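You operate a simulated robot arm through the tools that you are given. There is no shell and no other tool. Be economical: measure what you need, move in short steps, check, and stop when the job is done.

You run a simulated robot arm. Do the job below in one go: nothing can be reset, and whatever is moved stays where it is left.

Task
Connect the heater branch of the main loom to the control module.
Fine: try the fixture's lock at the handwheel first and leave it locked; press its push clip home first; open the port cover of the plug's colour, push the plug in till it clicks, slide its latch in.

Only the result counts: the job must be done as asked and must still hold three seconds after the hand-in. Knocking over, shifting, dropping, spilling or breaking anything else fails it. Lids that push on must go on centred and level and be pressed home; caps that screw on are set level and turned clockwise until they are tight.

Robot
A 6-joint arm with a two-finger parallel gripper on a trunk, on a base that drives. Base frame: it is fixed to the floor where the robot stands at the start and does not move with it; the origin is under the middle of the robot, x ahead of it, y to its left, z up. Units: cm, rad, N and s.
With the tool pointing down near the work surface it reaches from about 10 to 70 cm from the robot's upright axis, wherever it stands. Its first joint turns from -2.897 to 2.897 rad. Places, roughly: red plug [0, 125, 100]; blue plug [0, 125, 100]. Payload 3.91 kg.
The TCP is the grasp point between the finger pads, 3 cm short of the fingertips. In the tool frame z runs along the fingers and y along their closing line. Largest opening 11 cm; finger width 2, thickness 1; the body of the gripper, 4.8 by 11.2 cm, starts 5.5 cm behind the TCP.
Orientation is that of the tool frame in the base frame, as [roll, pitch, yaw] about the fixed x, y, z axes, in that order (R = Rz(yaw) Ry(pitch) Rx(roll)). With the fingers straight down and closing along the base's y, the tool's x points along the base's -x, its y along +y and its z along -z.

Tools
- The arm moves only by the tool drive_tool. Its argument "commands" is a list of rows, each an object of numbers (a shift or turn left out is 0, a gripper value left out holds the last): "tx", "ty", "tz": the shift along the tool's x, y, z in m; "ax", "ay", "az": the turn, a rotation vector about the tool's x, y, z in rad; "jaw": the opening, from 0 (shut) to 1 (fully open). In form: [{"tx": .., "ty": .., "tz": .., "ax": .., "ay": .., "az": .., "jaw": ..}, ...]. A call has 1 to 10 rows; each row shifts and turns the commanded pose from where the row before left it, along the tool's axes as they then stand. Rows are played at 5 a second. More than 5 cm and 0.15 rad between two rows, or a gripper value outside its range, and nothing of the call is played. A pose out of reach is approached as far as the arm can. The call stops where the force on the tool passes 90 N (or 10 N more than at its start, if that is more) or the arm is blocked; 0.2 s more then pass. Each finger travels about 4.5 cm/s and halts on what it meets, pressing with about 31 N; the grip force reading is that of the motor and also rises with nothing between the fingers. The clock runs only during rows and for 0.2 s after the last one: add rows that do not move to give the fingers time. It gives the time, the measured TCP pose, the force on the tool (base axes), the opening and the grip force at its end, in the units of the frame above (readings bear some noise), and new pictures: "show" is both (left out), scene, wrist or none.
- Cameras (640 x 400 px; columns grow to the right, rows downward): "scene" is now at [2.1, 12.66, 150.47]; the picture's right is [-0.44, -0.90, 0.00], its down [-0.57, 0.28, -0.77] and it looks along [0.69, -0.34, -0.64] (base axes); focal length 273 px, centre (320, 200). "wrist" rides on the gripper at [7.1, 2.2, -10.7] in the tool frame; the picture's right is [-0.29, 0.96, 0.00], its down [-0.76, -0.23, -0.61] and it looks along [-0.58, -0.18, 0.79] (tool axes); focal length 243 px, centre (320, 200). There is no depth. A picture from a camera that has moved, and an enlarged one, comes with that camera's place and axes in the base frame and with its lens. The place of the scene camera against the robot may be out by one fixed shift of up to 1.8 cm in any direction.
- slide_trunk(by): slides the trunk up (or, below 0, down) by that many cm; the arm and the scene camera ride with it, the base frame stays. It gives what a move gives, with no picture.
- roll_base(legs): drives the robot by 1 to 6 legs, each [ahead, left, turn to the left] in cm, cm and rad, along the robot's own axes; the way and the turn of a leg run together, so that a leg with both is an arc; at most 150 cm and 3.142 rad a leg. The arm and the cameras ride along, it lands a little off, and it stops where it bumps. It gives what a move gives, and a new picture of the scene camera.
- aim_head(pan, tilt): turns the head with the scene camera to pan (to the left, within 1.501 rad either way) and tilt (down, from -0.506 to 1.204), counted from straight ahead of the robot. It gives what a move gives, and a new picture of the scene camera.
- close_up(camera, box): a new picture of the part [left, top, right, bottom] of that camera's present view, enlarged. The clock stands still meanwhile.
- close_job(): hands the job in; it is judged then, once.

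Work in short steps. Places have to be worked out from the pictures, the camera data and where the tool is seen: move nearer, look again, correct. Check each grasp and each placing, and mend what went wrong. You have 120 turns and 260 pictures in all, those below and enlarged ones among them. Open the gripper and draw the arm clear of the work before you hand the job in, unless the task says otherwise; then end with one line.

The tools are called by a JSON object that holds its "api" and its "payload". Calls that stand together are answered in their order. drive_tool: Moves the arm, as the interface text tells. Its arguments: {"type":"object","properties":{"commands":{"type":"array"},"show":{"type":"string","enum":["both","scene","wrist","none"]}},"required":["commands"]} The other tools are called the same way: slide_trunk (by) slides the trunk up or down; roll_base (legs) drives the base; aim_head (pan, tilt) turns the head that bears the scene camera; close_up (camera, box) takes an enlarged picture of a part of a camera's view; close_job () hands the job in.

At the start:

```text
time: 0.0
ee_pos: [32.1, 4.85, 119.01]
tool_rot: [3.141, 0.001, -3.141]
contact_force: [-0.4, 0.4, -0.3]
grip_width: 10.98
grasp_force: 0.0
trunk travel left (down, up): [-47.5, 11.5]
robot x, y, heading: [-0.07, -0.13, -0.0]
head pan, tilt: [-0.459, 0.691]
```

scene: 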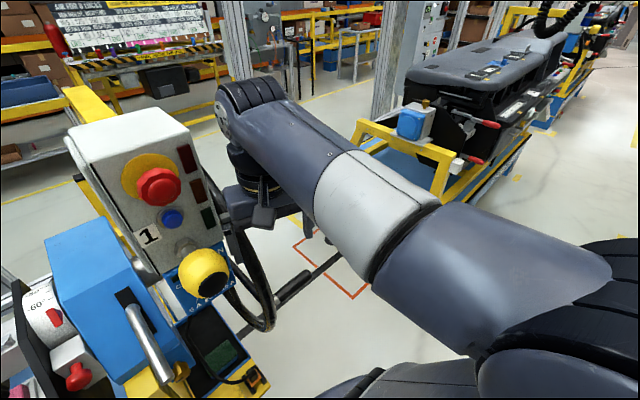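
wrist: 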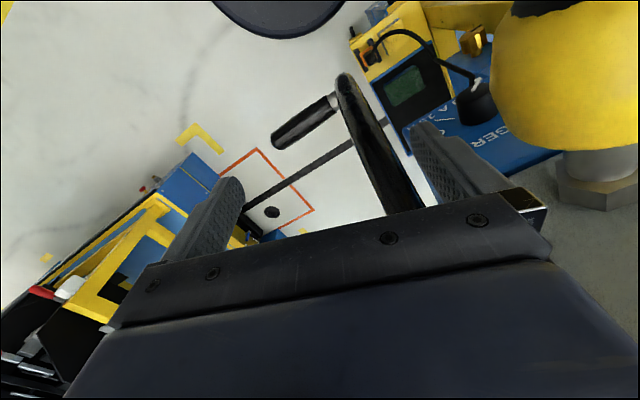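

The pictures show a control box and a crank near the arm; the plugs should be to the left. I turn the head to look round first.

{"api": "aim_head", "payload": {"pan": 1.4, "tilt": 0.5}}

{"api": "aim_head", "payload": {"pan": 0.5, "tilt": 0.6}}

{"api": "aim_head", "payload": {"pan": -1.3, "tilt": 0.6}}

```text
time: 1.8
ee_pos: [32.19, 4.95, 118.94]
tool_rot: [-3.14, -0.001, 3.141]
contact_force: [-0.7, -0.1, -0.7]
grip_width: 10.98
grasp_force: 0.0
trunk travel left (down, up): [-47.5, 11.5]
robot x, y, heading: [0.16, 0.15, 0.001]
head pan, tilt: [1.4, 0.499]
camera scene: at [-4.0, 25.4, 152.17], right [0.99, -0.17, 0.0], down [-0.08, -0.47, -0.88], along [0.15, 0.86, -0.48], focal length 273 px, centre (320, 200)
```

scene: 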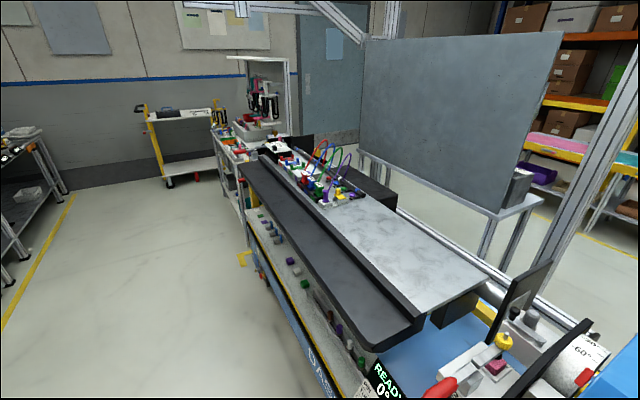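

```text
time: 3.0
ee_pos: [32.16, 4.84, 119.04]
tool_rot: [-3.141, 0.001, -3.14]
contact_force: [0.7, -0.4, -0.4]
grip_width: 11.0
grasp_force: 0.1
trunk travel left (down, up): [-47.5, 11.5]
robot x, y, heading: [0.22, -0.16, 0.004]
head pan, tilt: [0.499, 0.6]
camera scene: at [2.21, 20.67, 151.26], right [0.48, -0.88, 0.0], down [-0.5, -0.27, -0.83], along [0.72, 0.4, -0.56], focal length 273 px, centre (320, 200)
```

scene: 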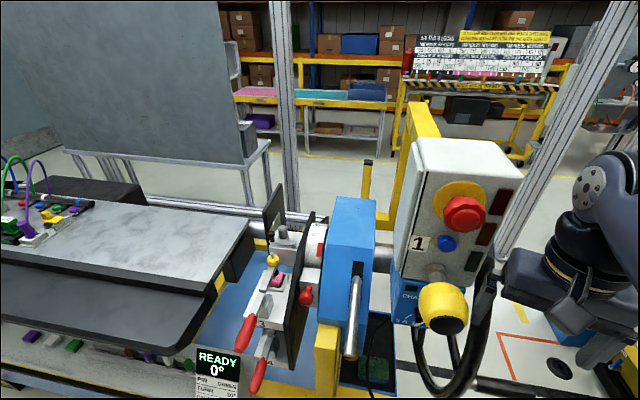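

```text
time: 4.8
ee_pos: [32.13, 4.84, 118.84]
tool_rot: [-3.141, 0.002, 3.141]
contact_force: [1.1, 0.1, 0.4]
grip_width: 11.0
grasp_force: 0.1
trunk travel left (down, up): [-47.5, 11.5]
robot x, y, heading: [0.11, 0.14, 0.002]
head pan, tilt: [-1.3, 0.6]
camera scene: at [-3.18, 7.92, 151.26], right [-0.96, -0.27, 0.0], down [-0.15, 0.54, -0.83], along [0.22, -0.8, -0.56], focal length 273 px, centre (320, 200)
```

scene: 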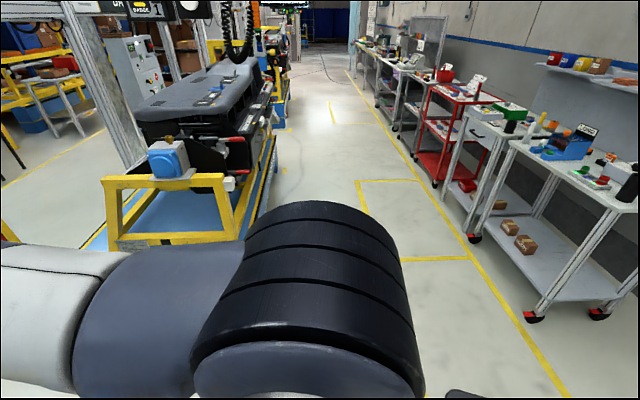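

The fixture headstock has a crank, angle dial and red knobs; I look closer at it and at the loom area.

{"api": "aim_head", "payload": {"pan": 0.75, "tilt": 0.85}}

{"api": "close_up", "payload": {"camera": "scene", "box": [240, 80, 560, 280]}}

{"api": "aim_head", "payload": {"pan": 1.3, "tilt": 0.5}}

{"api": "close_up", "payload": {"camera": "scene", "box": [160, 100, 360, 225]}}

```text
time: 6.8
ee_pos: [32.11, 4.84, 118.83]
tool_rot: [-3.141, -0.001, 3.142]
contact_force: [0.4, -0.2, -0.2]
grip_width: 11.02
grasp_force: 0.1
trunk travel left (down, up): [-47.5, 11.5]
robot x, y, heading: [-0.26, -0.5, 0.003]
head pan, tilt: [0.75, 0.85]
camera scene: at [0.17, 21.77, 149.17], right [0.68, -0.73, 0.0], down [-0.55, -0.51, -0.66], along [0.48, 0.45, -0.75], focal length 273 px, centre (320, 200)
```

scene: 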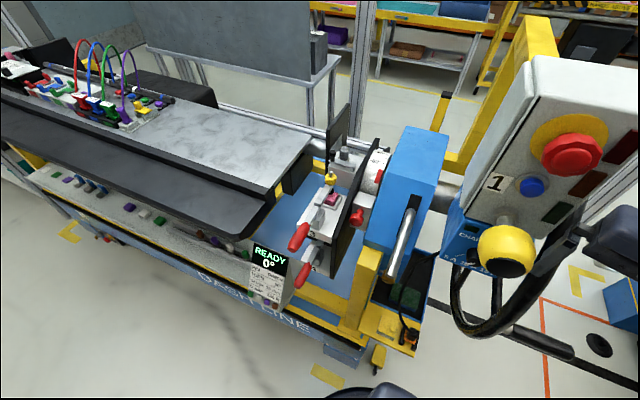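

```text
2.00 times, centred on (400, 180) of scene
camera zoom: at [0.17, 21.77, 149.17], right [0.68, -0.73, 0.0], down [-0.55, -0.51, -0.66], along [0.48, 0.45, -0.75], focal length 547 px, centre (160, 240)
```

zoom: 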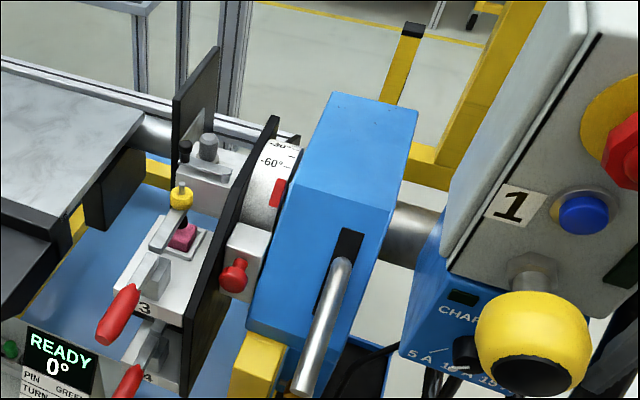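

```text
time: 7.8
ee_pos: [32.08, 4.87, 118.94]
tool_rot: [-3.141, 0.0, -3.14]
contact_force: [0.0, 0.7, -1.0]
grip_width: 10.98
grasp_force: 0.0
trunk travel left (down, up): [-47.5, 11.5]
robot x, y, heading: [0.11, -0.11, -0.002]
head pan, tilt: [1.3, 0.499]
camera scene: at [-3.11, 25.2, 152.16], right [0.96, -0.27, 0.0], down [-0.13, -0.46, -0.88], along [0.24, 0.85, -0.48], focal length 273 px, centre (320, 200)
```

scene: 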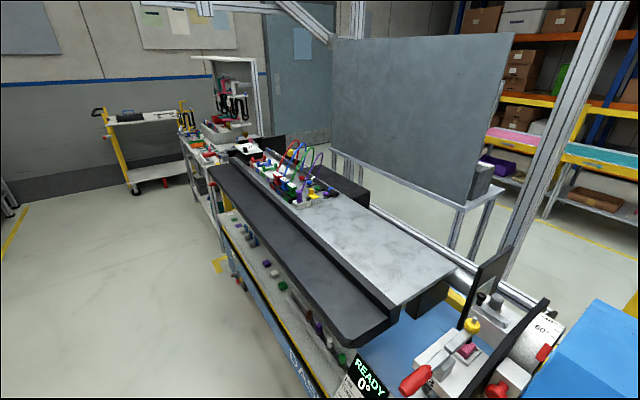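

```text
3.20 times, centred on (260, 162) of scene
camera zoom: at [-3.11, 25.2, 152.16], right [0.96, -0.27, 0.0], down [-0.13, -0.46, -0.88], along [0.24, 0.85, -0.48], focal length 875 px, centre (512, 320)
```

zoom: 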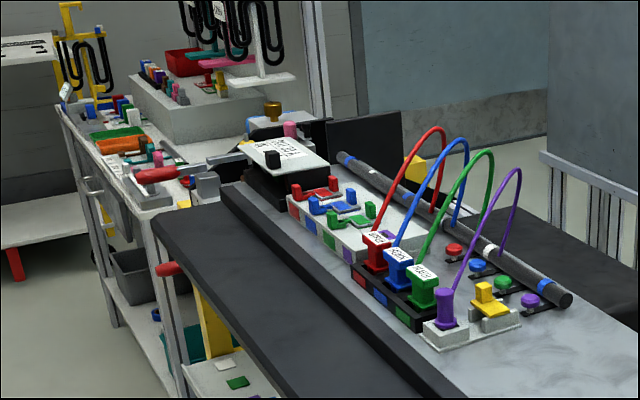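

I zoom in on the display and on the headstock.

{"api": "close_up", "payload": {"camera": "scene", "box": [330, 330, 442, 400]}}

{"api": "aim_head", "payload": {"pan": 0.6, "tilt": 1.1}}

{"api": "close_up", "payload": {"camera": "wrist", "box": [200, 0, 520, 200]}}

```text
5.71 times, centred on (386, 365) of scene
camera zoom: at [-3.11, 25.2, 152.16], right [0.96, -0.27, 0.0], down [-0.13, -0.46, -0.88], along [0.24, 0.85, -0.48], focal length 1562 px, centre (-57, -743)
```

zoom: 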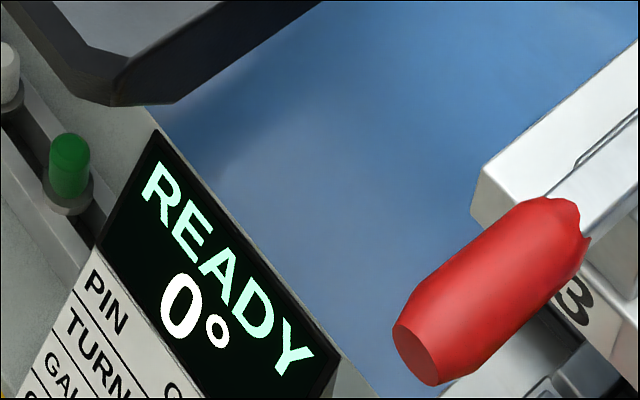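

```text
time: 8.8
ee_pos: [32.07, 4.9, 118.88]
tool_rot: [3.141, -0.002, 3.14]
contact_force: [0.0, -0.8, 0.2]
grip_width: 11.0
grasp_force: 0.0
trunk travel left (down, up): [-47.5, 11.5]
robot x, y, heading: [-0.29, -0.11, 0.003]
head pan, tilt: [0.6, 1.1]
camera scene: at [-0.34, 20.01, 147.4], right [0.57, -0.82, 0.0], down [-0.73, -0.5, -0.45], along [0.37, 0.26, -0.89], focal length 273 px, centre (320, 200)
```

scene: 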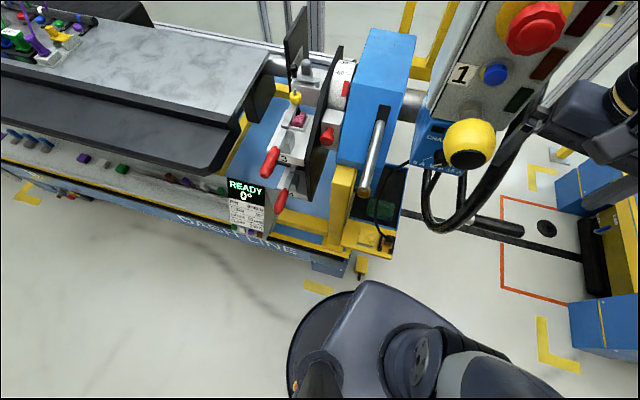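

```text
2.00 times, centred on (360, 100) of wrist
camera zoom: at [25.16, 7.07, 129.69], right [0.29, 0.96, 0.0], down [0.76, -0.23, 0.61], along [0.58, -0.18, -0.79], focal length 485 px, centre (240, 400)
```

zoom: 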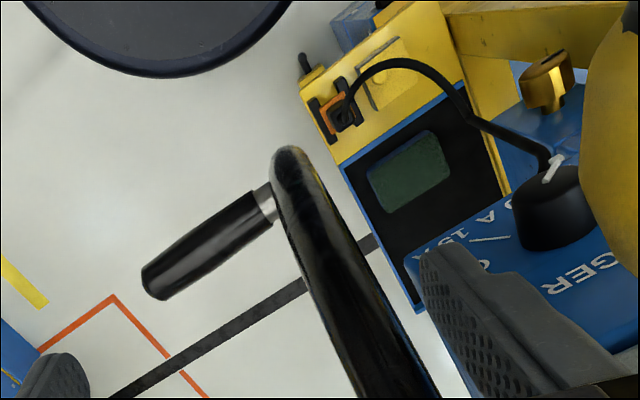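

I read the instruction card and look along the headstock more closely.

{"api": "close_up", "payload": {"camera": "scene", "box": [215, 170, 295, 220]}}

{"api": "close_up", "payload": {"camera": "scene", "box": [215, 190, 275, 240]}}

{"api": "close_up", "payload": {"camera": "scene", "box": [240, 30, 400, 200]}}

{"api": "close_up", "payload": {"camera": "scene", "box": [380, 30, 580, 260]}}

```text
8.00 times, centred on (255, 195) of scene
camera zoom: at [-0.34, 20.01, 147.4], right [0.57, -0.82, 0.0], down [-0.73, -0.5, -0.45], along [0.37, 0.26, -0.89], focal length 2186 px, centre (840, 240)
```

zoom: 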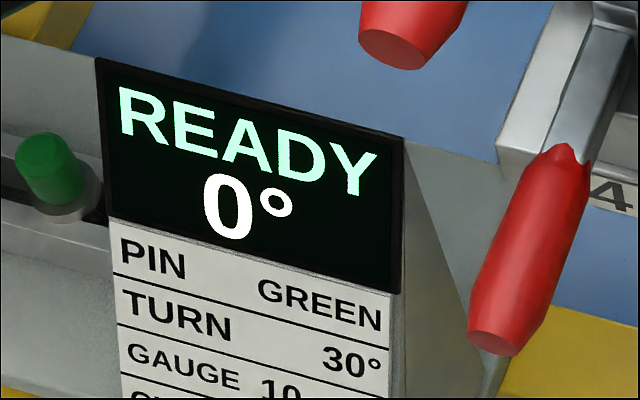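

```text
8.00 times, centred on (245, 215) of scene
camera zoom: at [-0.34, 20.01, 147.4], right [0.57, -0.82, 0.0], down [-0.73, -0.5, -0.45], along [0.37, 0.26, -0.89], focal length 2186 px, centre (920, 80)
```

zoom: 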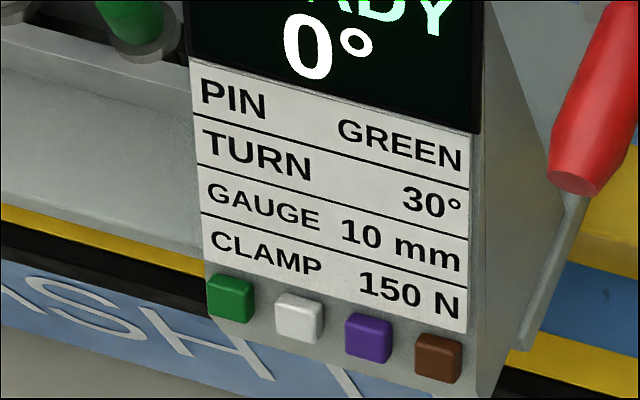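

```text
2.35 times, centred on (320, 115) of scene
camera zoom: at [-0.34, 20.01, 147.4], right [0.57, -0.82, 0.0], down [-0.73, -0.5, -0.45], along [0.37, 0.26, -0.89], focal length 643 px, centre (320, 400)
```

zoom: 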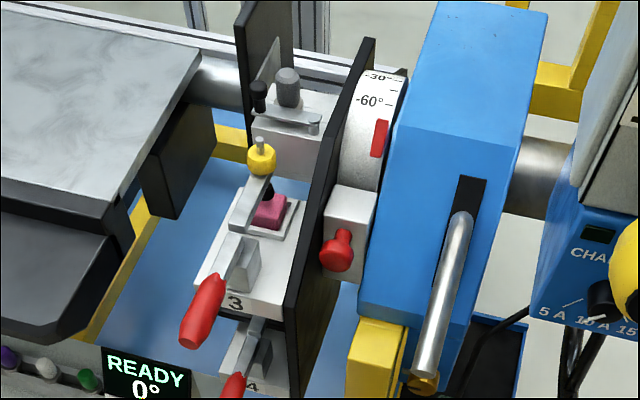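

```text
1.74 times, centred on (480, 145) of scene
camera zoom: at [-0.34, 20.01, 147.4], right [0.57, -0.82, 0.0], down [-0.73, -0.5, -0.45], along [0.37, 0.26, -0.89], focal length 475 px, centre (42, 296)
```

zoom: 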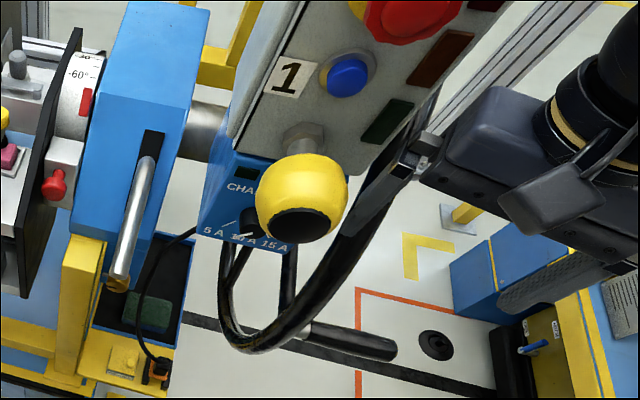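

I draw the arm up, back and to the right so that the handwheel is clear to see.

{"api": "drive_tool", "payload": {"commands": [{"tz": -0.05}, {"tz": -0.05}, {"ty": -0.05}, {"ty": -0.05}, {"ty": -0.05}, {"ty": -0.05}, {"ty": -0.05}]}}

{"api": "aim_head", "payload": {"pan": 0.1, "tilt": 0.9}}

```text
time: 10.4
ee_pos: [32.24, -20.15, 128.98]
tool_rot: [3.139, -0.001, -3.141]
contact_force: [-0.5, -0.2, 0.2]
grip_width: 11.0
grasp_force: 0.1
trunk travel left (down, up): [-47.5, 11.5]
robot x, y, heading: [0.31, 0.08, 0.0]
head pan, tilt: [0.6, 1.1]
camera scene: at [-0.33, 19.98, 147.4], right [0.56, -0.83, 0.0], down [-0.74, -0.5, -0.45], along [0.37, 0.26, -0.89], focal length 273 px, centre (320, 200)
camera wrist: at [25.3, -17.95, 139.66], right [0.29, 0.96, 0.0], down [0.76, -0.23, 0.61], along [0.58, -0.18, -0.79], focal length 243 px, centre (320, 200)
```

scene: 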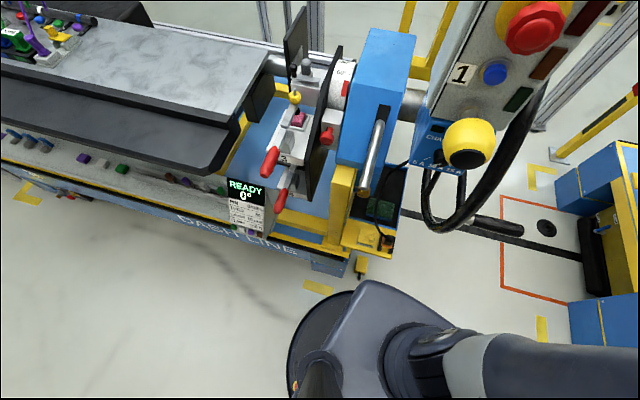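
wrist: 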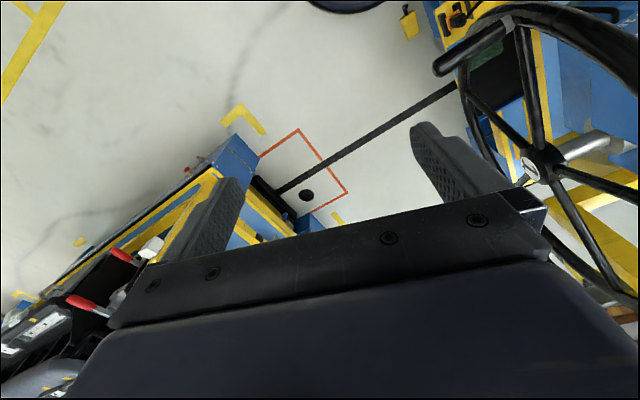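

```text
time: 11.4
ee_pos: [32.34, -19.84, 128.93]
tool_rot: [3.141, 0.0, -3.139]
contact_force: [0.3, 0.4, 0.3]
grip_width: 11.02
grasp_force: 0.1
trunk travel left (down, up): [-47.5, 11.5]
robot x, y, heading: [-0.11, 0.11, 0.002]
head pan, tilt: [0.099, 0.901]
camera scene: at [1.96, 17.19, 148.78], right [0.1, -0.99, 0.0], down [-0.78, -0.08, -0.62], along [0.62, 0.06, -0.78], focal length 273 px, centre (320, 200)
```

scene: 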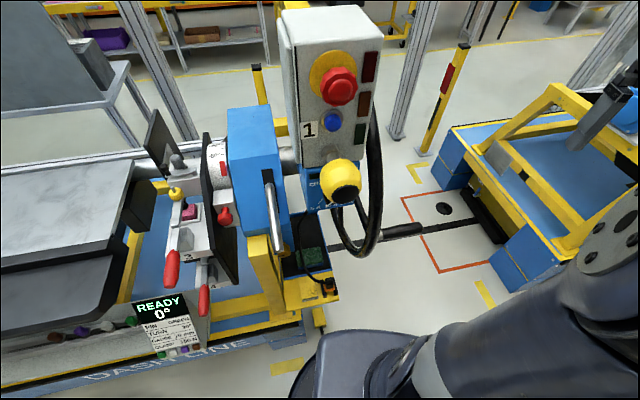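

The black handwheel is clear now: grip about (36.5, 0, 98.5), hub about (51, 8, 108). I close the jaws and come over the grip's outer end.

{"api": "drive_tool", "payload": {"commands": [{"ty": 0.05, "jaw": 0}, {"ty": 0.05}, {"ty": 0.05}, {"ty": 0.045, "tx": -0.02}, {"tz": 0.05, "tx": -0.02}, {"tz": 0.05}, {"tz": 0.05}, {"tz": 0.04}]}}

```text
refused: row 5 steps farther than a row can; nothing moved
```

{"api": "drive_tool", "payload": {"commands": [{"ty": 0.05, "jaw": 0}, {"ty": 0.05}, {"ty": 0.05}, {"ty": 0.045, "tx": -0.02}, {"tz": 0.045, "tx": -0.02}, {"tz": 0.05}, {"tz": 0.05}, {"tz": 0.045}]}}

```text
time: 13.2
ee_pos: [36.1, -0.82, 110.06]
tool_rot: [3.142, -0.001, -3.141]
contact_force: [0.6, -0.1, 0.2]
grip_width: 0.01
grasp_force: 31.9
trunk travel left (down, up): [-47.5, 11.5]
robot x, y, heading: [0.03, -0.04, 0.0]
head pan, tilt: [0.099, 0.901]
camera scene: at [1.98, 17.19, 148.78], right [0.1, -1.0, 0.0], down [-0.78, -0.08, -0.62], along [0.62, 0.06, -0.78], focal length 273 px, centre (320, 200)
camera wrist: at [29.24, 1.38, 120.79], right [0.29, 0.96, 0.0], down [0.76, -0.23, 0.61], along [0.58, -0.18, -0.79], focal length 243 px, centre (320, 200)
```

scene: 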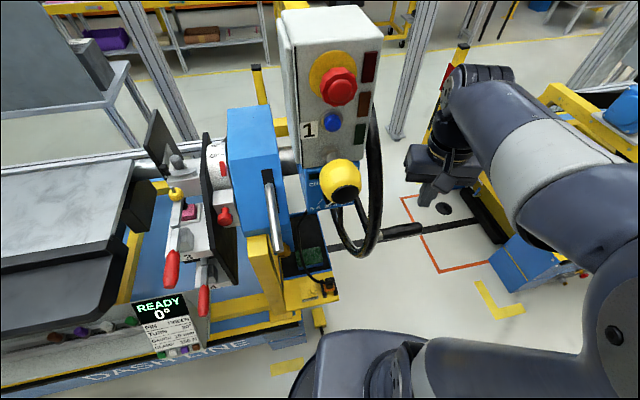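
wrist: 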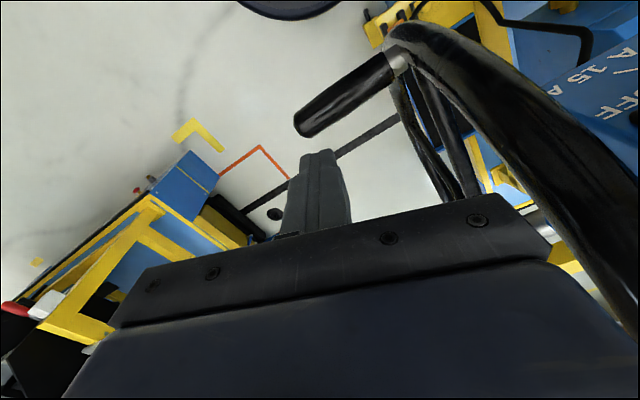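

The closed fingertips are above the grip. I descend onto it slowly.

{"api": "drive_tool", "payload": {"commands": [{"tz": 0.03}, {"tz": 0.02}, {"tz": 0.01}, {"tz": 0.005}, {"tz": 0.005}, {"tz": 0.005}], "show": "wrist"}}

```text
time: 14.6
ee_pos: [36.17, -0.71, 102.46]
tool_rot: [-3.141, 0.002, -3.141]
contact_force: [-0.5, -1.0, 0.8]
grip_width: 0.02
grasp_force: 31.2
trunk travel left (down, up): [-47.5, 11.5]
robot x, y, heading: [-0.06, 0.05, 0.003]
head pan, tilt: [0.099, 0.901]
camera wrist: at [29.2, 1.53, 113.19], right [0.29, 0.96, 0.0], down [0.76, -0.23, 0.61], along [0.58, -0.18, -0.79], focal length 243 px, centre (320, 200)
```

wrist: 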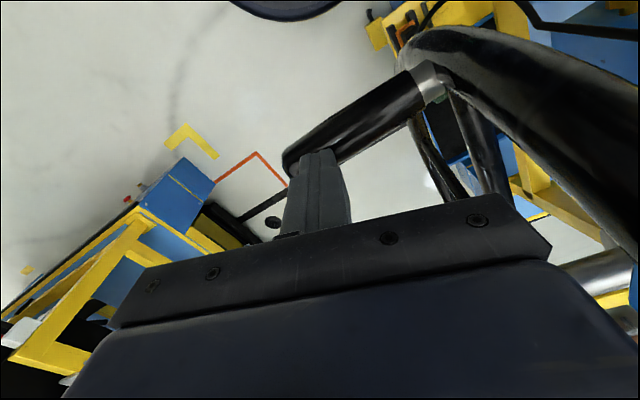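

Nearly touching; I keep pressing down in small steps and watch the force.

{"api": "drive_tool", "payload": {"commands": [{"tz": 0.005}, {"tz": 0.005}, {"tz": 0.005}, {"tz": 0.005}], "show": "wrist"}}

```text
time: 15.2
ee_pos: [36.12, -0.67, 102.3]
tool_rot: [3.141, 0.022, -3.141]
contact_force: [-20.7, 1.9, 48.9]
grip_width: 0.03
grasp_force: 30.9
trunk travel left (down, up): [-47.5, 11.5]
robot x, y, heading: [0.25, 0.12, -0.001]
head pan, tilt: [0.099, 0.901]
stopped in row 3: the force on the tool passed its limit (the readings are from after the stop); the commanded pose is now the measured one
camera wrist: at [28.9, 1.54, 112.93], right [0.29, 0.96, 0.01], down [0.75, -0.23, 0.62], along [0.6, -0.18, -0.78], focal length 243 px, centre (320, 200)
```

wrist: 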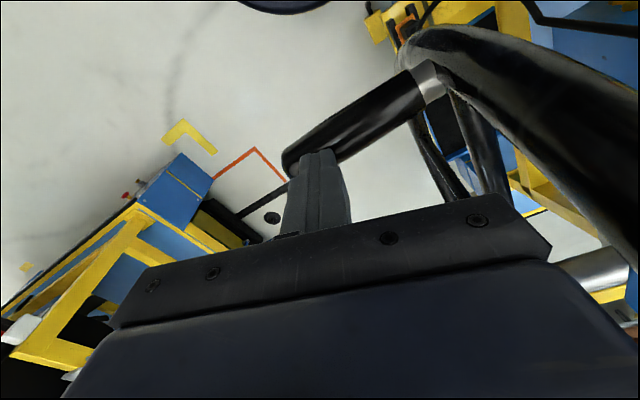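

Over 90 N with no movement of the grip: the wheel holds. I check the display and the lock parts in the scene picture.

{"api": "drive_tool", "payload": {"commands": [{"tz": -0.03}, {"tz": -0.04}, {"tz": -0.05}], "show": "wrist"}}

{"api": "close_up", "payload": {"camera": "scene", "box": [130, 90, 410, 360]}}

```text
time: 16.0
ee_pos: [36.31, -0.46, 114.14]
tool_rot: [-3.141, 0.018, -3.142]
contact_force: [-0.1, -0.3, 0.2]
grip_width: 0.04
grasp_force: 31.1
trunk travel left (down, up): [-47.5, 11.5]
robot x, y, heading: [-0.12, -0.17, 0.004]
head pan, tilt: [0.099, 0.901]
camera wrist: at [29.15, 1.62, 124.72], right [0.29, 0.96, 0.0], down [0.75, -0.23, 0.62], along [0.59, -0.18, -0.78], focal length 243 px, centre (320, 200)
```

wrist: 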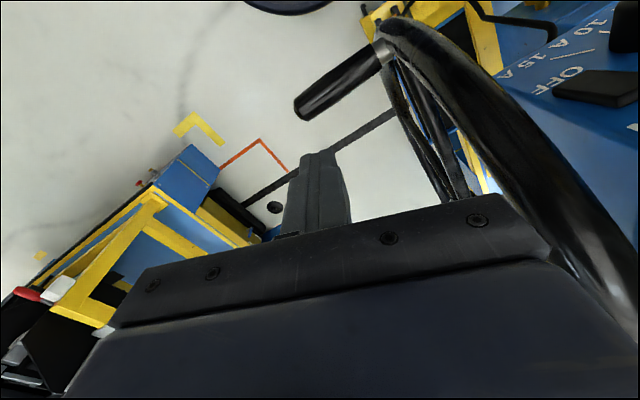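

```text
1.48 times, centred on (270, 225) of scene
camera zoom: at [1.98, 17.18, 148.77], right [0.1, -1.0, 0.0], down [-0.78, -0.08, -0.62], along [0.62, 0.06, -0.78], focal length 405 px, centre (394, 163)
```

zoom: 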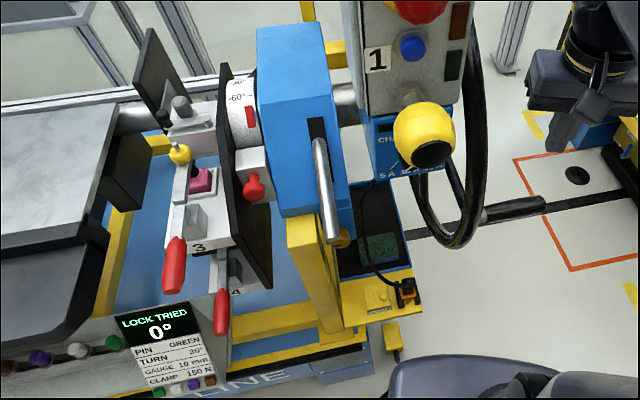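

The display says LOCK TRIED, 0°. I raise and tuck the arm, then drive back and to the left towards the loom.

{"api": "drive_tool", "payload": {"commands": [{"tz": -0.05}, {"tz": -0.05}, {"tz": -0.05}, {"tx": 0.05}, {"tx": 0.05}], "show": "none"}}

{"api": "roll_base", "payload": {"legs": [[-50, 0, 0], [0, 60, 0]]}}

{"api": "aim_head", "payload": {"pan": 0.5, "tilt": 0.6}}

```text
time: 17.2
ee_pos: [25.87, -0.77, 128.84]
tool_rot: [3.141, 0.016, 3.14]
contact_force: [-0.9, 0.6, 0.1]
grip_width: 0.0
grasp_force: 31.0
trunk travel left (down, up): [-47.5, 11.5]
robot x, y, heading: [-0.03, 0.18, 0.002]
head pan, tilt: [0.099, 0.901]
```

```text
time: 23.2
ee_pos: [-24.45, 59.82, 128.78]
tool_rot: [3.14, 0.017, 3.139]
contact_force: [-0.2, 0.3, 0.0]
grip_width: 0.0
grasp_force: 30.6
trunk travel left (down, up): [-47.5, 11.5]
robot x, y, heading: [-50.8, 60.72, -0.003]
head pan, tilt: [0.099, 0.901]
camera scene: at [-48.38, 77.64, 148.78], right [0.1, -1.0, 0.0], down [-0.78, -0.08, -0.62], along [0.62, 0.06, -0.78], focal length 273 px, centre (320, 200)
```

scene: 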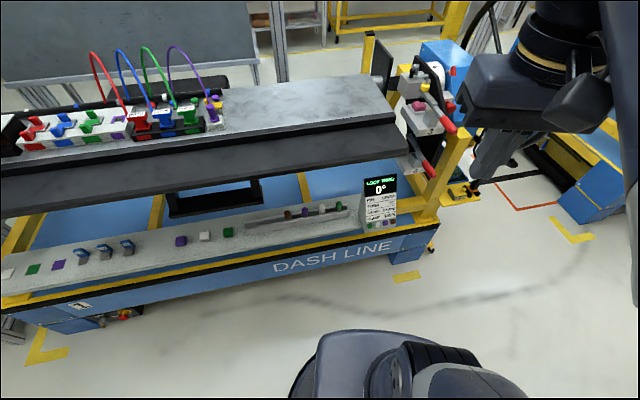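

```text
time: 24.1
ee_pos: [-24.43, 59.78, 128.87]
tool_rot: [-3.14, 0.015, 3.138]
contact_force: [-0.7, -0.4, -0.3]
grip_width: 0.0
grasp_force: 31.3
trunk travel left (down, up): [-47.5, 11.5]
robot x, y, heading: [-50.22, 60.52, -0.005]
head pan, tilt: [0.499, 0.6]
camera scene: at [-48.12, 81.11, 151.25], right [0.48, -0.88, 0.0], down [-0.5, -0.27, -0.82], along [0.73, 0.39, -0.57], focal length 273 px, centre (320, 200)
```

scene: 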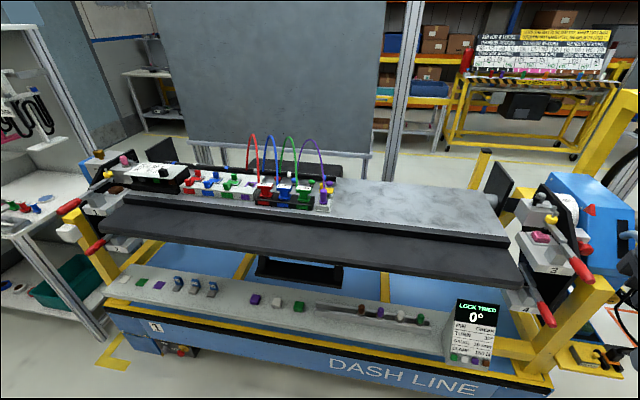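

The bench runs slightly skew. I go a bit back, further left, and turn to face it squarely.

{"api": "roll_base", "payload": {"legs": [[-8, 50, 0], [0, 0, 0.27]]}}

{"api": "aim_head", "payload": {"pan": 0.0, "tilt": 0.7}}

```text
time: 28.0
ee_pos: [-32.96, 116.77, 128.89]
tool_rot: [3.141, 0.018, -2.874]
contact_force: [0.0, -0.4, -0.4]
grip_width: 0.0
grasp_force: 31.0
trunk travel left (down, up): [-47.5, 11.5]
robot x, y, heading: [-58.46, 110.18, 0.269]
head pan, tilt: [0.499, 0.6]
camera scene: at [-61.17, 130.95, 151.26], right [0.69, -0.72, 0.0], down [-0.41, -0.39, -0.83], along [0.59, 0.57, -0.56], focal length 273 px, centre (320, 200)
```

scene: 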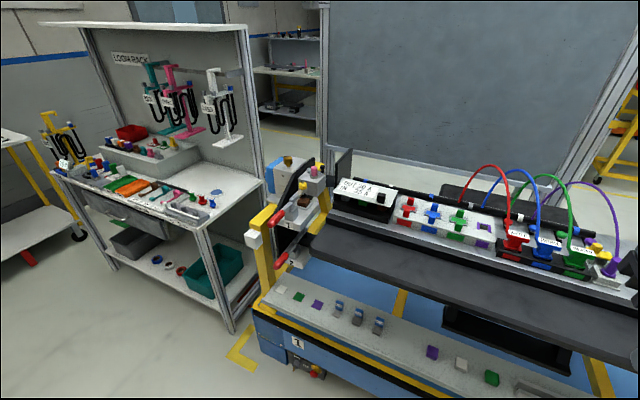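

```text
time: 28.9
ee_pos: [-32.92, 116.8, 128.84]
tool_rot: [3.141, 0.015, -2.876]
contact_force: [-0.1, 0.6, -0.4]
grip_width: 0.0
grasp_force: 31.3
trunk travel left (down, up): [-47.5, 11.5]
robot x, y, heading: [-57.96, 110.85, 0.274]
head pan, tilt: [0.0, 0.7]
camera scene: at [-59.34, 127.07, 150.4], right [0.27, -0.96, 0.0], down [-0.62, -0.17, -0.77], along [0.74, 0.2, -0.64], focal length 273 px, centre (320, 200)
```

scene: 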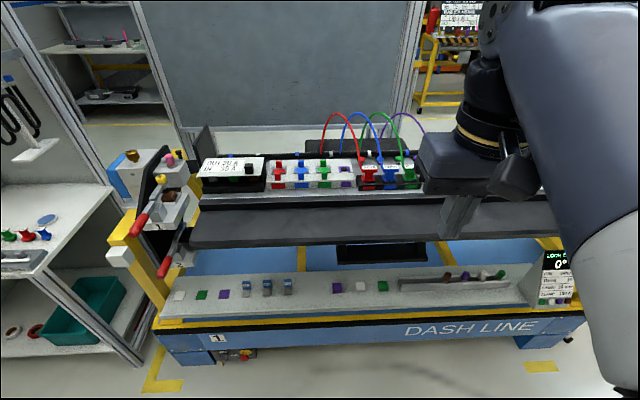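

The bench is square to the robot now. I zoom on the ports and plugs.

{"api": "close_up", "payload": {"camera": "scene", "box": [260, 100, 440, 212]}}

{"api": "close_up", "payload": {"camera": "scene", "box": [340, 140, 430, 196]}}

{"api": "close_up", "payload": {"camera": "scene", "box": [190, 140, 280, 196]}}

```text
3.56 times, centred on (350, 156) of scene
camera zoom: at [-59.34, 127.07, 150.4], right [0.27, -0.96, 0.0], down [-0.62, -0.17, -0.77], along [0.74, 0.2, -0.64], focal length 972 px, centre (213, 356)
```

zoom: 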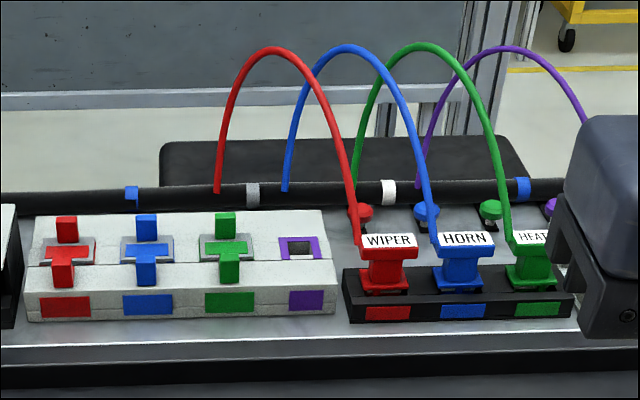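

```text
7.11 times, centred on (385, 168) of scene
camera zoom: at [-59.34, 127.07, 150.4], right [0.27, -0.96, 0.0], down [-0.62, -0.17, -0.77], along [0.74, 0.2, -0.64], focal length 1944 px, centre (-142, 428)
```

zoom: 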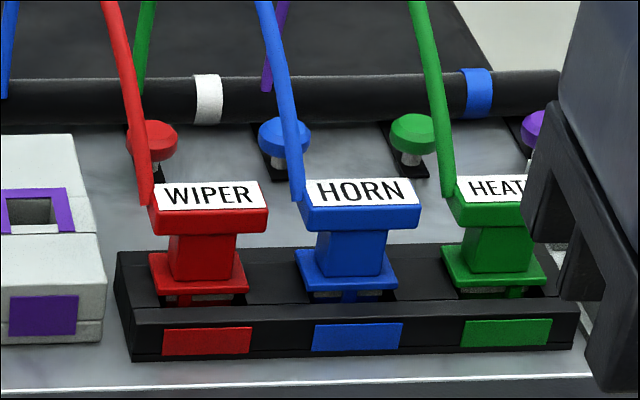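

```text
7.11 times, centred on (235, 168) of scene
camera zoom: at [-59.34, 127.07, 150.4], right [0.27, -0.96, 0.0], down [-0.62, -0.17, -0.77], along [0.74, 0.2, -0.64], focal length 1944 px, centre (924, 428)
```

zoom: 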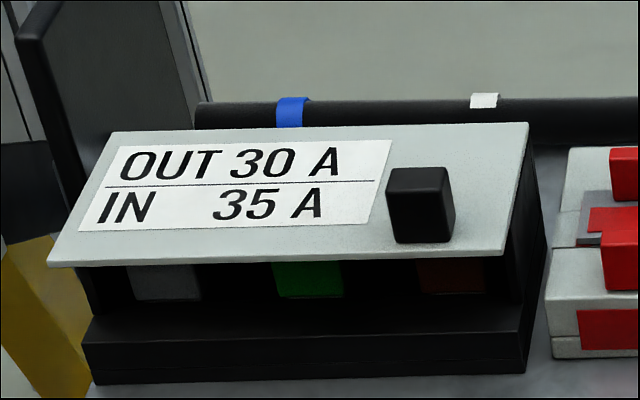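

The HEATER plug is green; its clip is the green mushroom behind it, and the module port with the green cover is at left. They seem ~72 cm away, so I check how much room the base has in front.

{"api": "aim_head", "payload": {"pan": -0.2, "tilt": 1.2}}

```text
time: 29.8
ee_pos: [-33.06, 116.78, 128.73]
tool_rot: [3.141, 0.018, -2.875]
contact_force: [-0.7, -0.3, -0.2]
grip_width: 0.0
grasp_force: 30.7
trunk travel left (down, up): [-47.5, 11.5]
robot x, y, heading: [-57.97, 110.49, 0.268]
head pan, tilt: [-0.201, 1.201]
camera scene: at [-61.95, 125.2, 146.8], right [0.07, -1.0, 0.0], down [-0.93, -0.06, -0.36], along [0.36, 0.02, -0.93], focal length 273 px, centre (320, 200)
```

scene: 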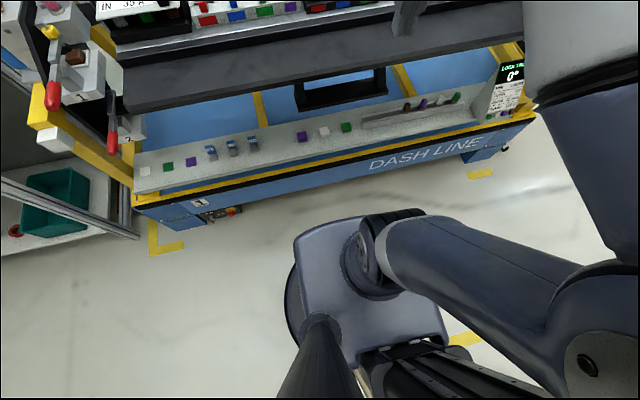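

There is room; I move 13 cm ahead and 3 cm left.

{"api": "roll_base", "payload": {"legs": [[13, 3, 0]]}}

{"api": "aim_head", "payload": {"pan": -0.1, "tilt": 0.8}}

```text
time: 31.1
ee_pos: [-21.26, 122.97, 128.85]
tool_rot: [3.141, 0.016, -2.875]
contact_force: [0.0, 1.0, 1.0]
grip_width: 0.0
grasp_force: 31.2
trunk travel left (down, up): [-47.5, 11.5]
robot x, y, heading: [-46.74, 116.97, 0.266]
head pan, tilt: [-0.201, 1.201]
camera scene: at [-50.32, 131.47, 146.8], right [0.07, -1.0, 0.0], down [-0.93, -0.06, -0.36], along [0.36, 0.02, -0.93], focal length 273 px, centre (320, 200)
```

scene: 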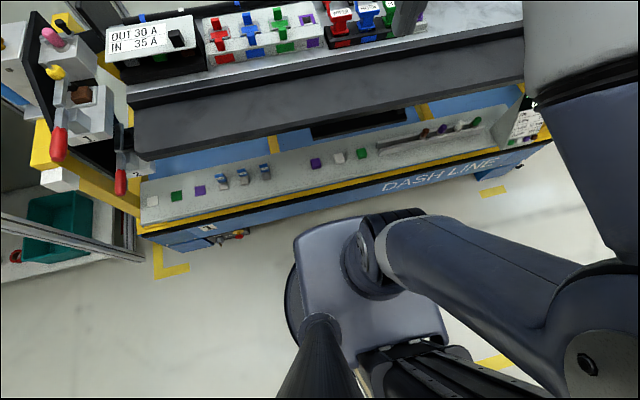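

```text
time: 32.0
ee_pos: [-21.23, 123.04, 128.71]
tool_rot: [3.141, 0.015, -2.874]
contact_force: [-0.3, -0.1, 0.6]
grip_width: 0.0
grasp_force: 31.0
trunk travel left (down, up): [-47.5, 11.5]
robot x, y, heading: [-46.73, 116.56, 0.267]
head pan, tilt: [-0.099, 0.799]
camera scene: at [-47.97, 132.44, 149.57], right [0.17, -0.99, 0.0], down [-0.71, -0.12, -0.7], along [0.69, 0.12, -0.72], focal length 273 px, centre (320, 200)
```

scene: 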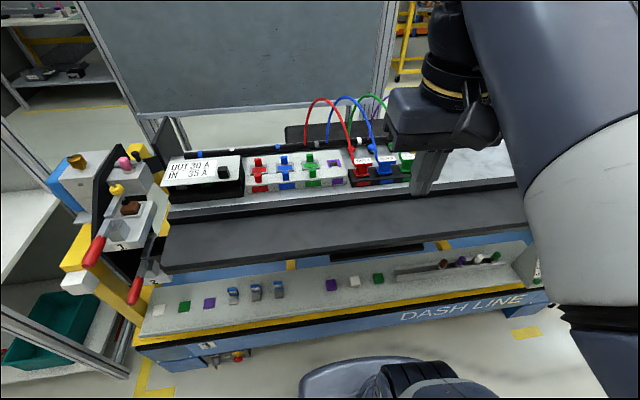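

I bring the tool in front of the module to view the ports with the wrist camera.

{"api": "drive_tool", "payload": {"commands": [{"ty": 0.04}, {"ty": 0.04}, {"tx": -0.05}, {"tx": -0.05}, {"tz": 0.03}]}}

```text
time: 33.2
ee_pos: [-13.79, 133.45, 126.24]
tool_rot: [-3.141, 0.016, -2.875]
contact_force: [0.6, 0.0, 0.7]
grip_width: 0.0
grasp_force: 30.8
trunk travel left (down, up): [-47.5, 11.5]
robot x, y, heading: [-46.31, 116.91, 0.266]
head pan, tilt: [-0.099, 0.799]
camera scene: at [-47.94, 132.45, 149.57], right [0.17, -0.99, 0.0], down [-0.71, -0.12, -0.7], along [0.69, 0.12, -0.72], focal length 273 px, centre (320, 200)
camera wrist: at [-21.18, 133.7, 136.78], right [0.03, 1.0, 0.01], down [0.78, -0.03, 0.62], along [0.62, -0.01, -0.78], focal length 243 px, centre (320, 200)
```

scene: 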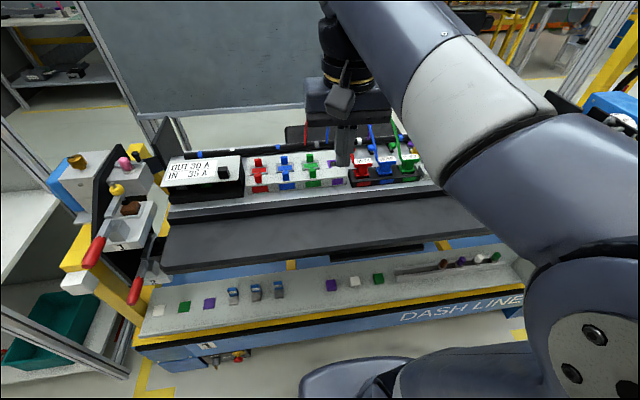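
wrist: 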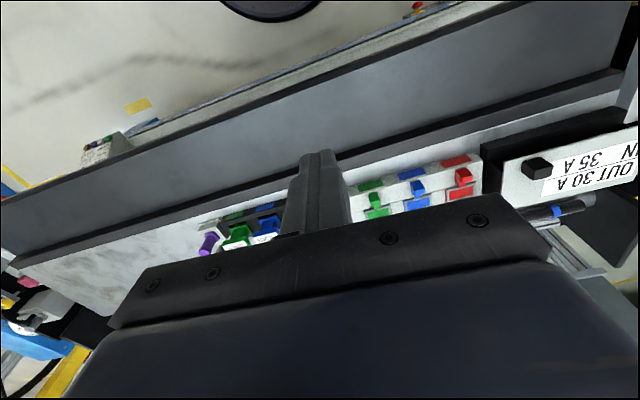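

The wrist camera sees what lies robotward of the gripper, so I move farther ahead and a little left to see the ports.

{"api": "drive_tool", "payload": {"commands": [{"ty": 0.05}, {"tx": -0.05}, {"tx": -0.05}, {"tx": -0.05}, {"tx": -0.03}], "show": "wrist"}}

{"api": "close_up", "payload": {"camera": "wrist", "box": [160, 60, 480, 220]}}

```text
time: 34.4
ee_pos: [2.32, 143.02, 126.38]
tool_rot: [3.141, 0.016, -2.875]
contact_force: [-0.7, 0.1, 0.7]
grip_width: 0.02
grasp_force: 30.9
trunk travel left (down, up): [-47.5, 11.5]
robot x, y, heading: [-46.2, 116.8, 0.268]
head pan, tilt: [-0.099, 0.799]
camera wrist: at [-5.19, 143.18, 137.07], right [0.03, 1.0, 0.0], down [0.78, -0.02, 0.62], along [0.62, -0.01, -0.78], focal length 243 px, centre (320, 200)
```

wrist: 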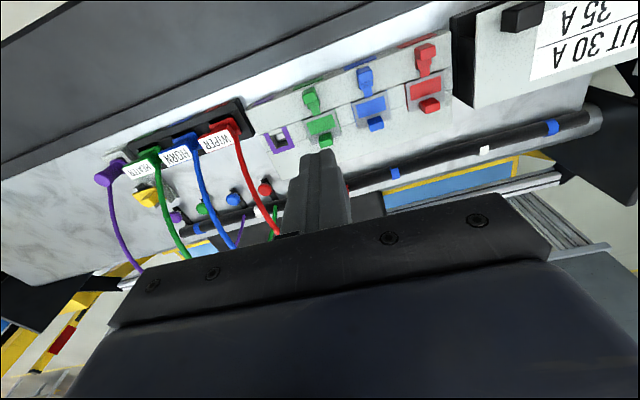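

```text
2.00 times, centred on (320, 140) of wrist
camera zoom: at [-5.19, 143.18, 137.07], right [0.03, 1.0, 0.0], down [0.78, -0.02, 0.62], along [0.62, -0.01, -0.78], focal length 485 px, centre (320, 320)
```

zoom: 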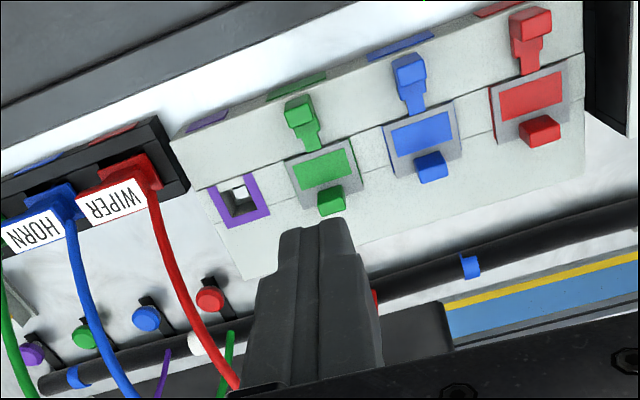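

I come lower for a closer look at the green port.

{"api": "drive_tool", "payload": {"commands": [{"tz": 0.04}, {"tz": 0.04, "tx": -0.02}], "show": "none"}}

{"api": "close_up", "payload": {"camera": "wrist", "box": [220, 50, 420, 175]}}

{"api": "aim_head", "payload": {"pan": -0.1, "tilt": 0.4}}

{"api": "close_up", "payload": {"camera": "scene", "box": [240, 230, 400, 330]}}

```text
time: 35.0
ee_pos: [4.34, 143.58, 118.34]
tool_rot: [-3.141, 0.016, -2.875]
contact_force: [-0.7, -0.5, 0.1]
grip_width: 0.0
grasp_force: 31.4
trunk travel left (down, up): [-47.5, 11.5]
robot x, y, heading: [-46.95, 116.54, 0.264]
head pan, tilt: [-0.099, 0.799]
```

```text
3.20 times, centred on (320, 112) of wrist
camera zoom: at [-3.17, 143.81, 128.87], right [0.03, 1.0, 0.0], down [0.78, -0.02, 0.62], along [0.62, -0.01, -0.78], focal length 776 px, centre (320, 480)
```

zoom: 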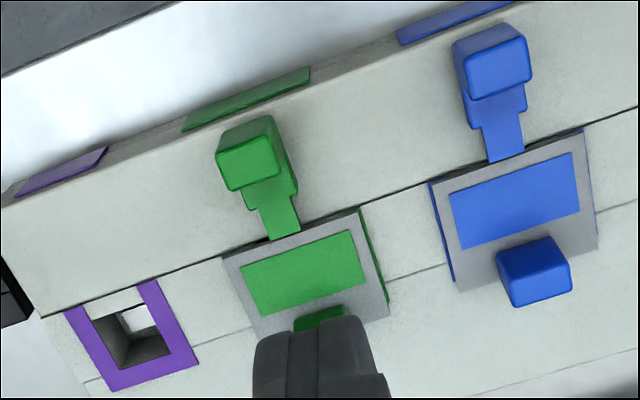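

```text
time: 35.9
ee_pos: [4.26, 143.59, 118.33]
tool_rot: [3.141, 0.016, -2.876]
contact_force: [0.1, 0.0, -0.2]
grip_width: 0.0
grasp_force: 31.1
trunk travel left (down, up): [-47.5, 11.5]
robot x, y, heading: [-45.96, 116.34, 0.268]
head pan, tilt: [-0.099, 0.4]
camera scene: at [-46.78, 132.64, 153.07], right [0.17, -0.99, 0.0], down [-0.38, -0.06, -0.92], along [0.91, 0.15, -0.39], focal length 273 px, centre (320, 200)
```

scene: 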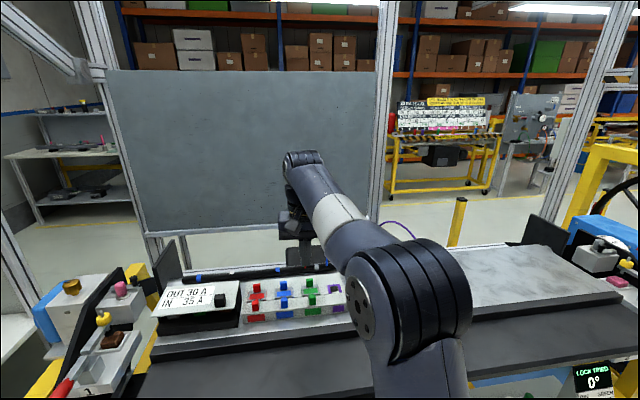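

```text
4.00 times, centred on (320, 280) of scene
camera zoom: at [-46.78, 132.64, 153.07], right [0.17, -0.99, 0.0], down [-0.38, -0.06, -0.92], along [0.91, 0.15, -0.39], focal length 1093 px, centre (320, -120)
```

zoom: 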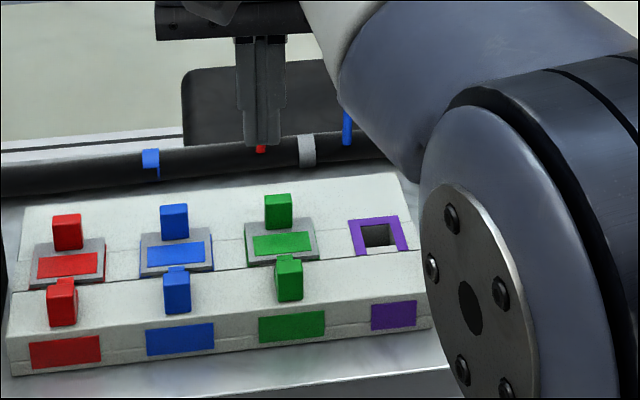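

I move in closer on the right side to judge how the cover opens.

{"api": "drive_tool", "payload": {"commands": [{"ty": -0.045}, {"tz": 0.045}, {"tx": -0.025}], "show": "wrist"}}

{"api": "close_up", "payload": {"camera": "wrist", "box": [300, 20, 500, 180]}}

```text
time: 36.6
ee_pos: [7.86, 140.13, 113.82]
tool_rot: [3.141, 0.016, -2.875]
contact_force: [-0.3, 0.4, 0.1]
grip_width: 0.02
grasp_force: 30.8
trunk travel left (down, up): [-47.5, 11.5]
robot x, y, heading: [-46.59, 116.42, 0.266]
head pan, tilt: [-0.099, 0.4]
camera wrist: at [0.51, 140.29, 124.48], right [0.03, 1.0, 0.0], down [0.78, -0.02, 0.62], along [0.62, -0.01, -0.78], focal length 243 px, centre (320, 200)
```

wrist: 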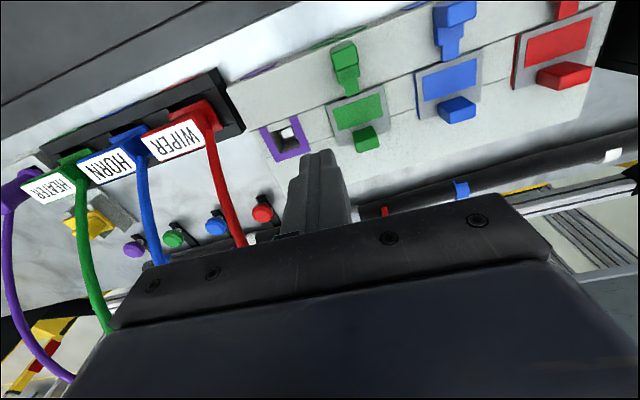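

```text
2.50 times, centred on (400, 100) of wrist
camera zoom: at [0.51, 140.29, 124.48], right [0.03, 1.0, 0.0], down [0.78, -0.02, 0.62], along [0.62, -0.01, -0.78], focal length 606 px, centre (120, 450)
```

zoom: 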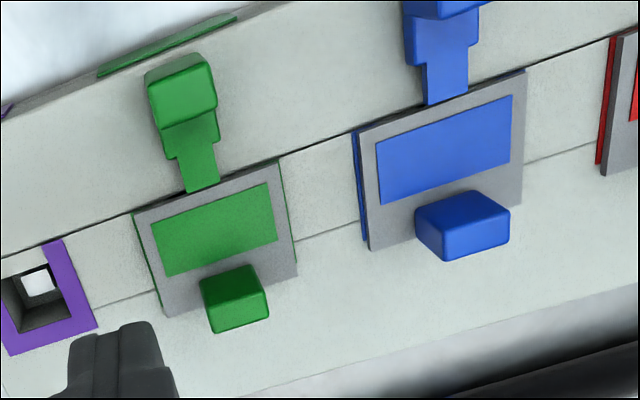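

The cover seems to be a grey plate with a tab on its far edge; the latch is the tongue on the near side. First the clip: the cables arch near it, so I rise and look from above.

{"api": "drive_tool", "payload": {"commands": [{"tz": -0.05}, {"tz": -0.05}, {"tz": -0.05}, {"tz": -0.05}, {"tz": -0.03}, {"ty": -0.05}, {"ty": -0.05}, {"ty": -0.05}, {"ty": -0.04}, {"tx": -0.04}], "show": "wrist"}}

{"api": "close_up", "payload": {"camera": "wrist", "box": [200, 40, 440, 240]}}

```text
time: 38.9
ee_pos: [11.22, 120.37, 125.76]
tool_rot: [-3.14, 0.022, -2.875]
contact_force: [-0.2, -0.5, -0.2]
grip_width: 0.0
grasp_force: 31.3
out of reach, approached as far as the arm can: row 3, 4, 5, 9, 10
trunk travel left (down, up): [-47.5, 11.5]
robot x, y, heading: [-46.98, 116.86, 0.267]
head pan, tilt: [-0.099, 0.4]
camera wrist: at [3.62, 120.57, 136.32], right [0.03, 1.0, 0.01], down [0.78, -0.03, 0.62], along [0.62, -0.01, -0.78], focal length 243 px, centre (320, 200)
```

wrist: 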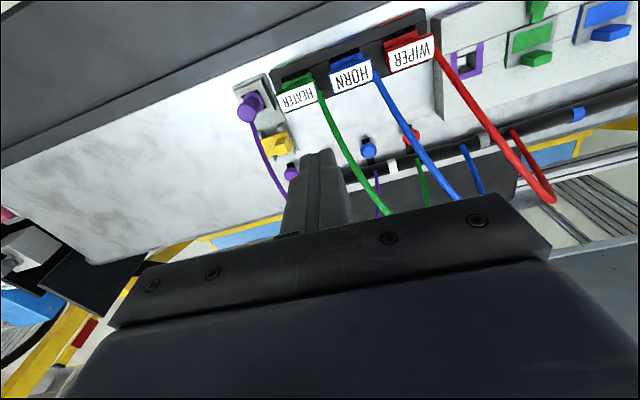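

```text
2.00 times, centred on (320, 140) of wrist
camera zoom: at [3.62, 120.57, 136.32], right [0.03, 1.0, 0.01], down [0.78, -0.03, 0.62], along [0.62, -0.01, -0.78], focal length 485 px, centre (320, 320)
```

zoom: 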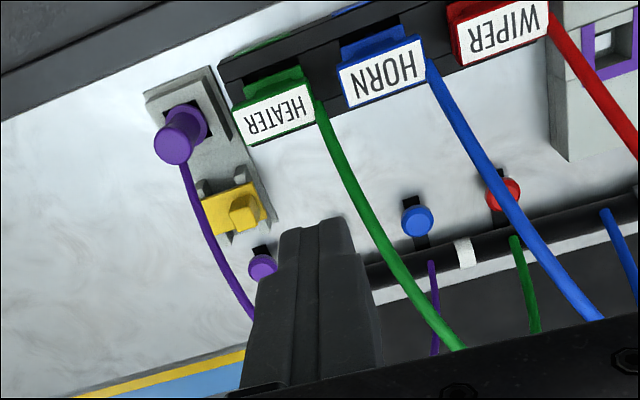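

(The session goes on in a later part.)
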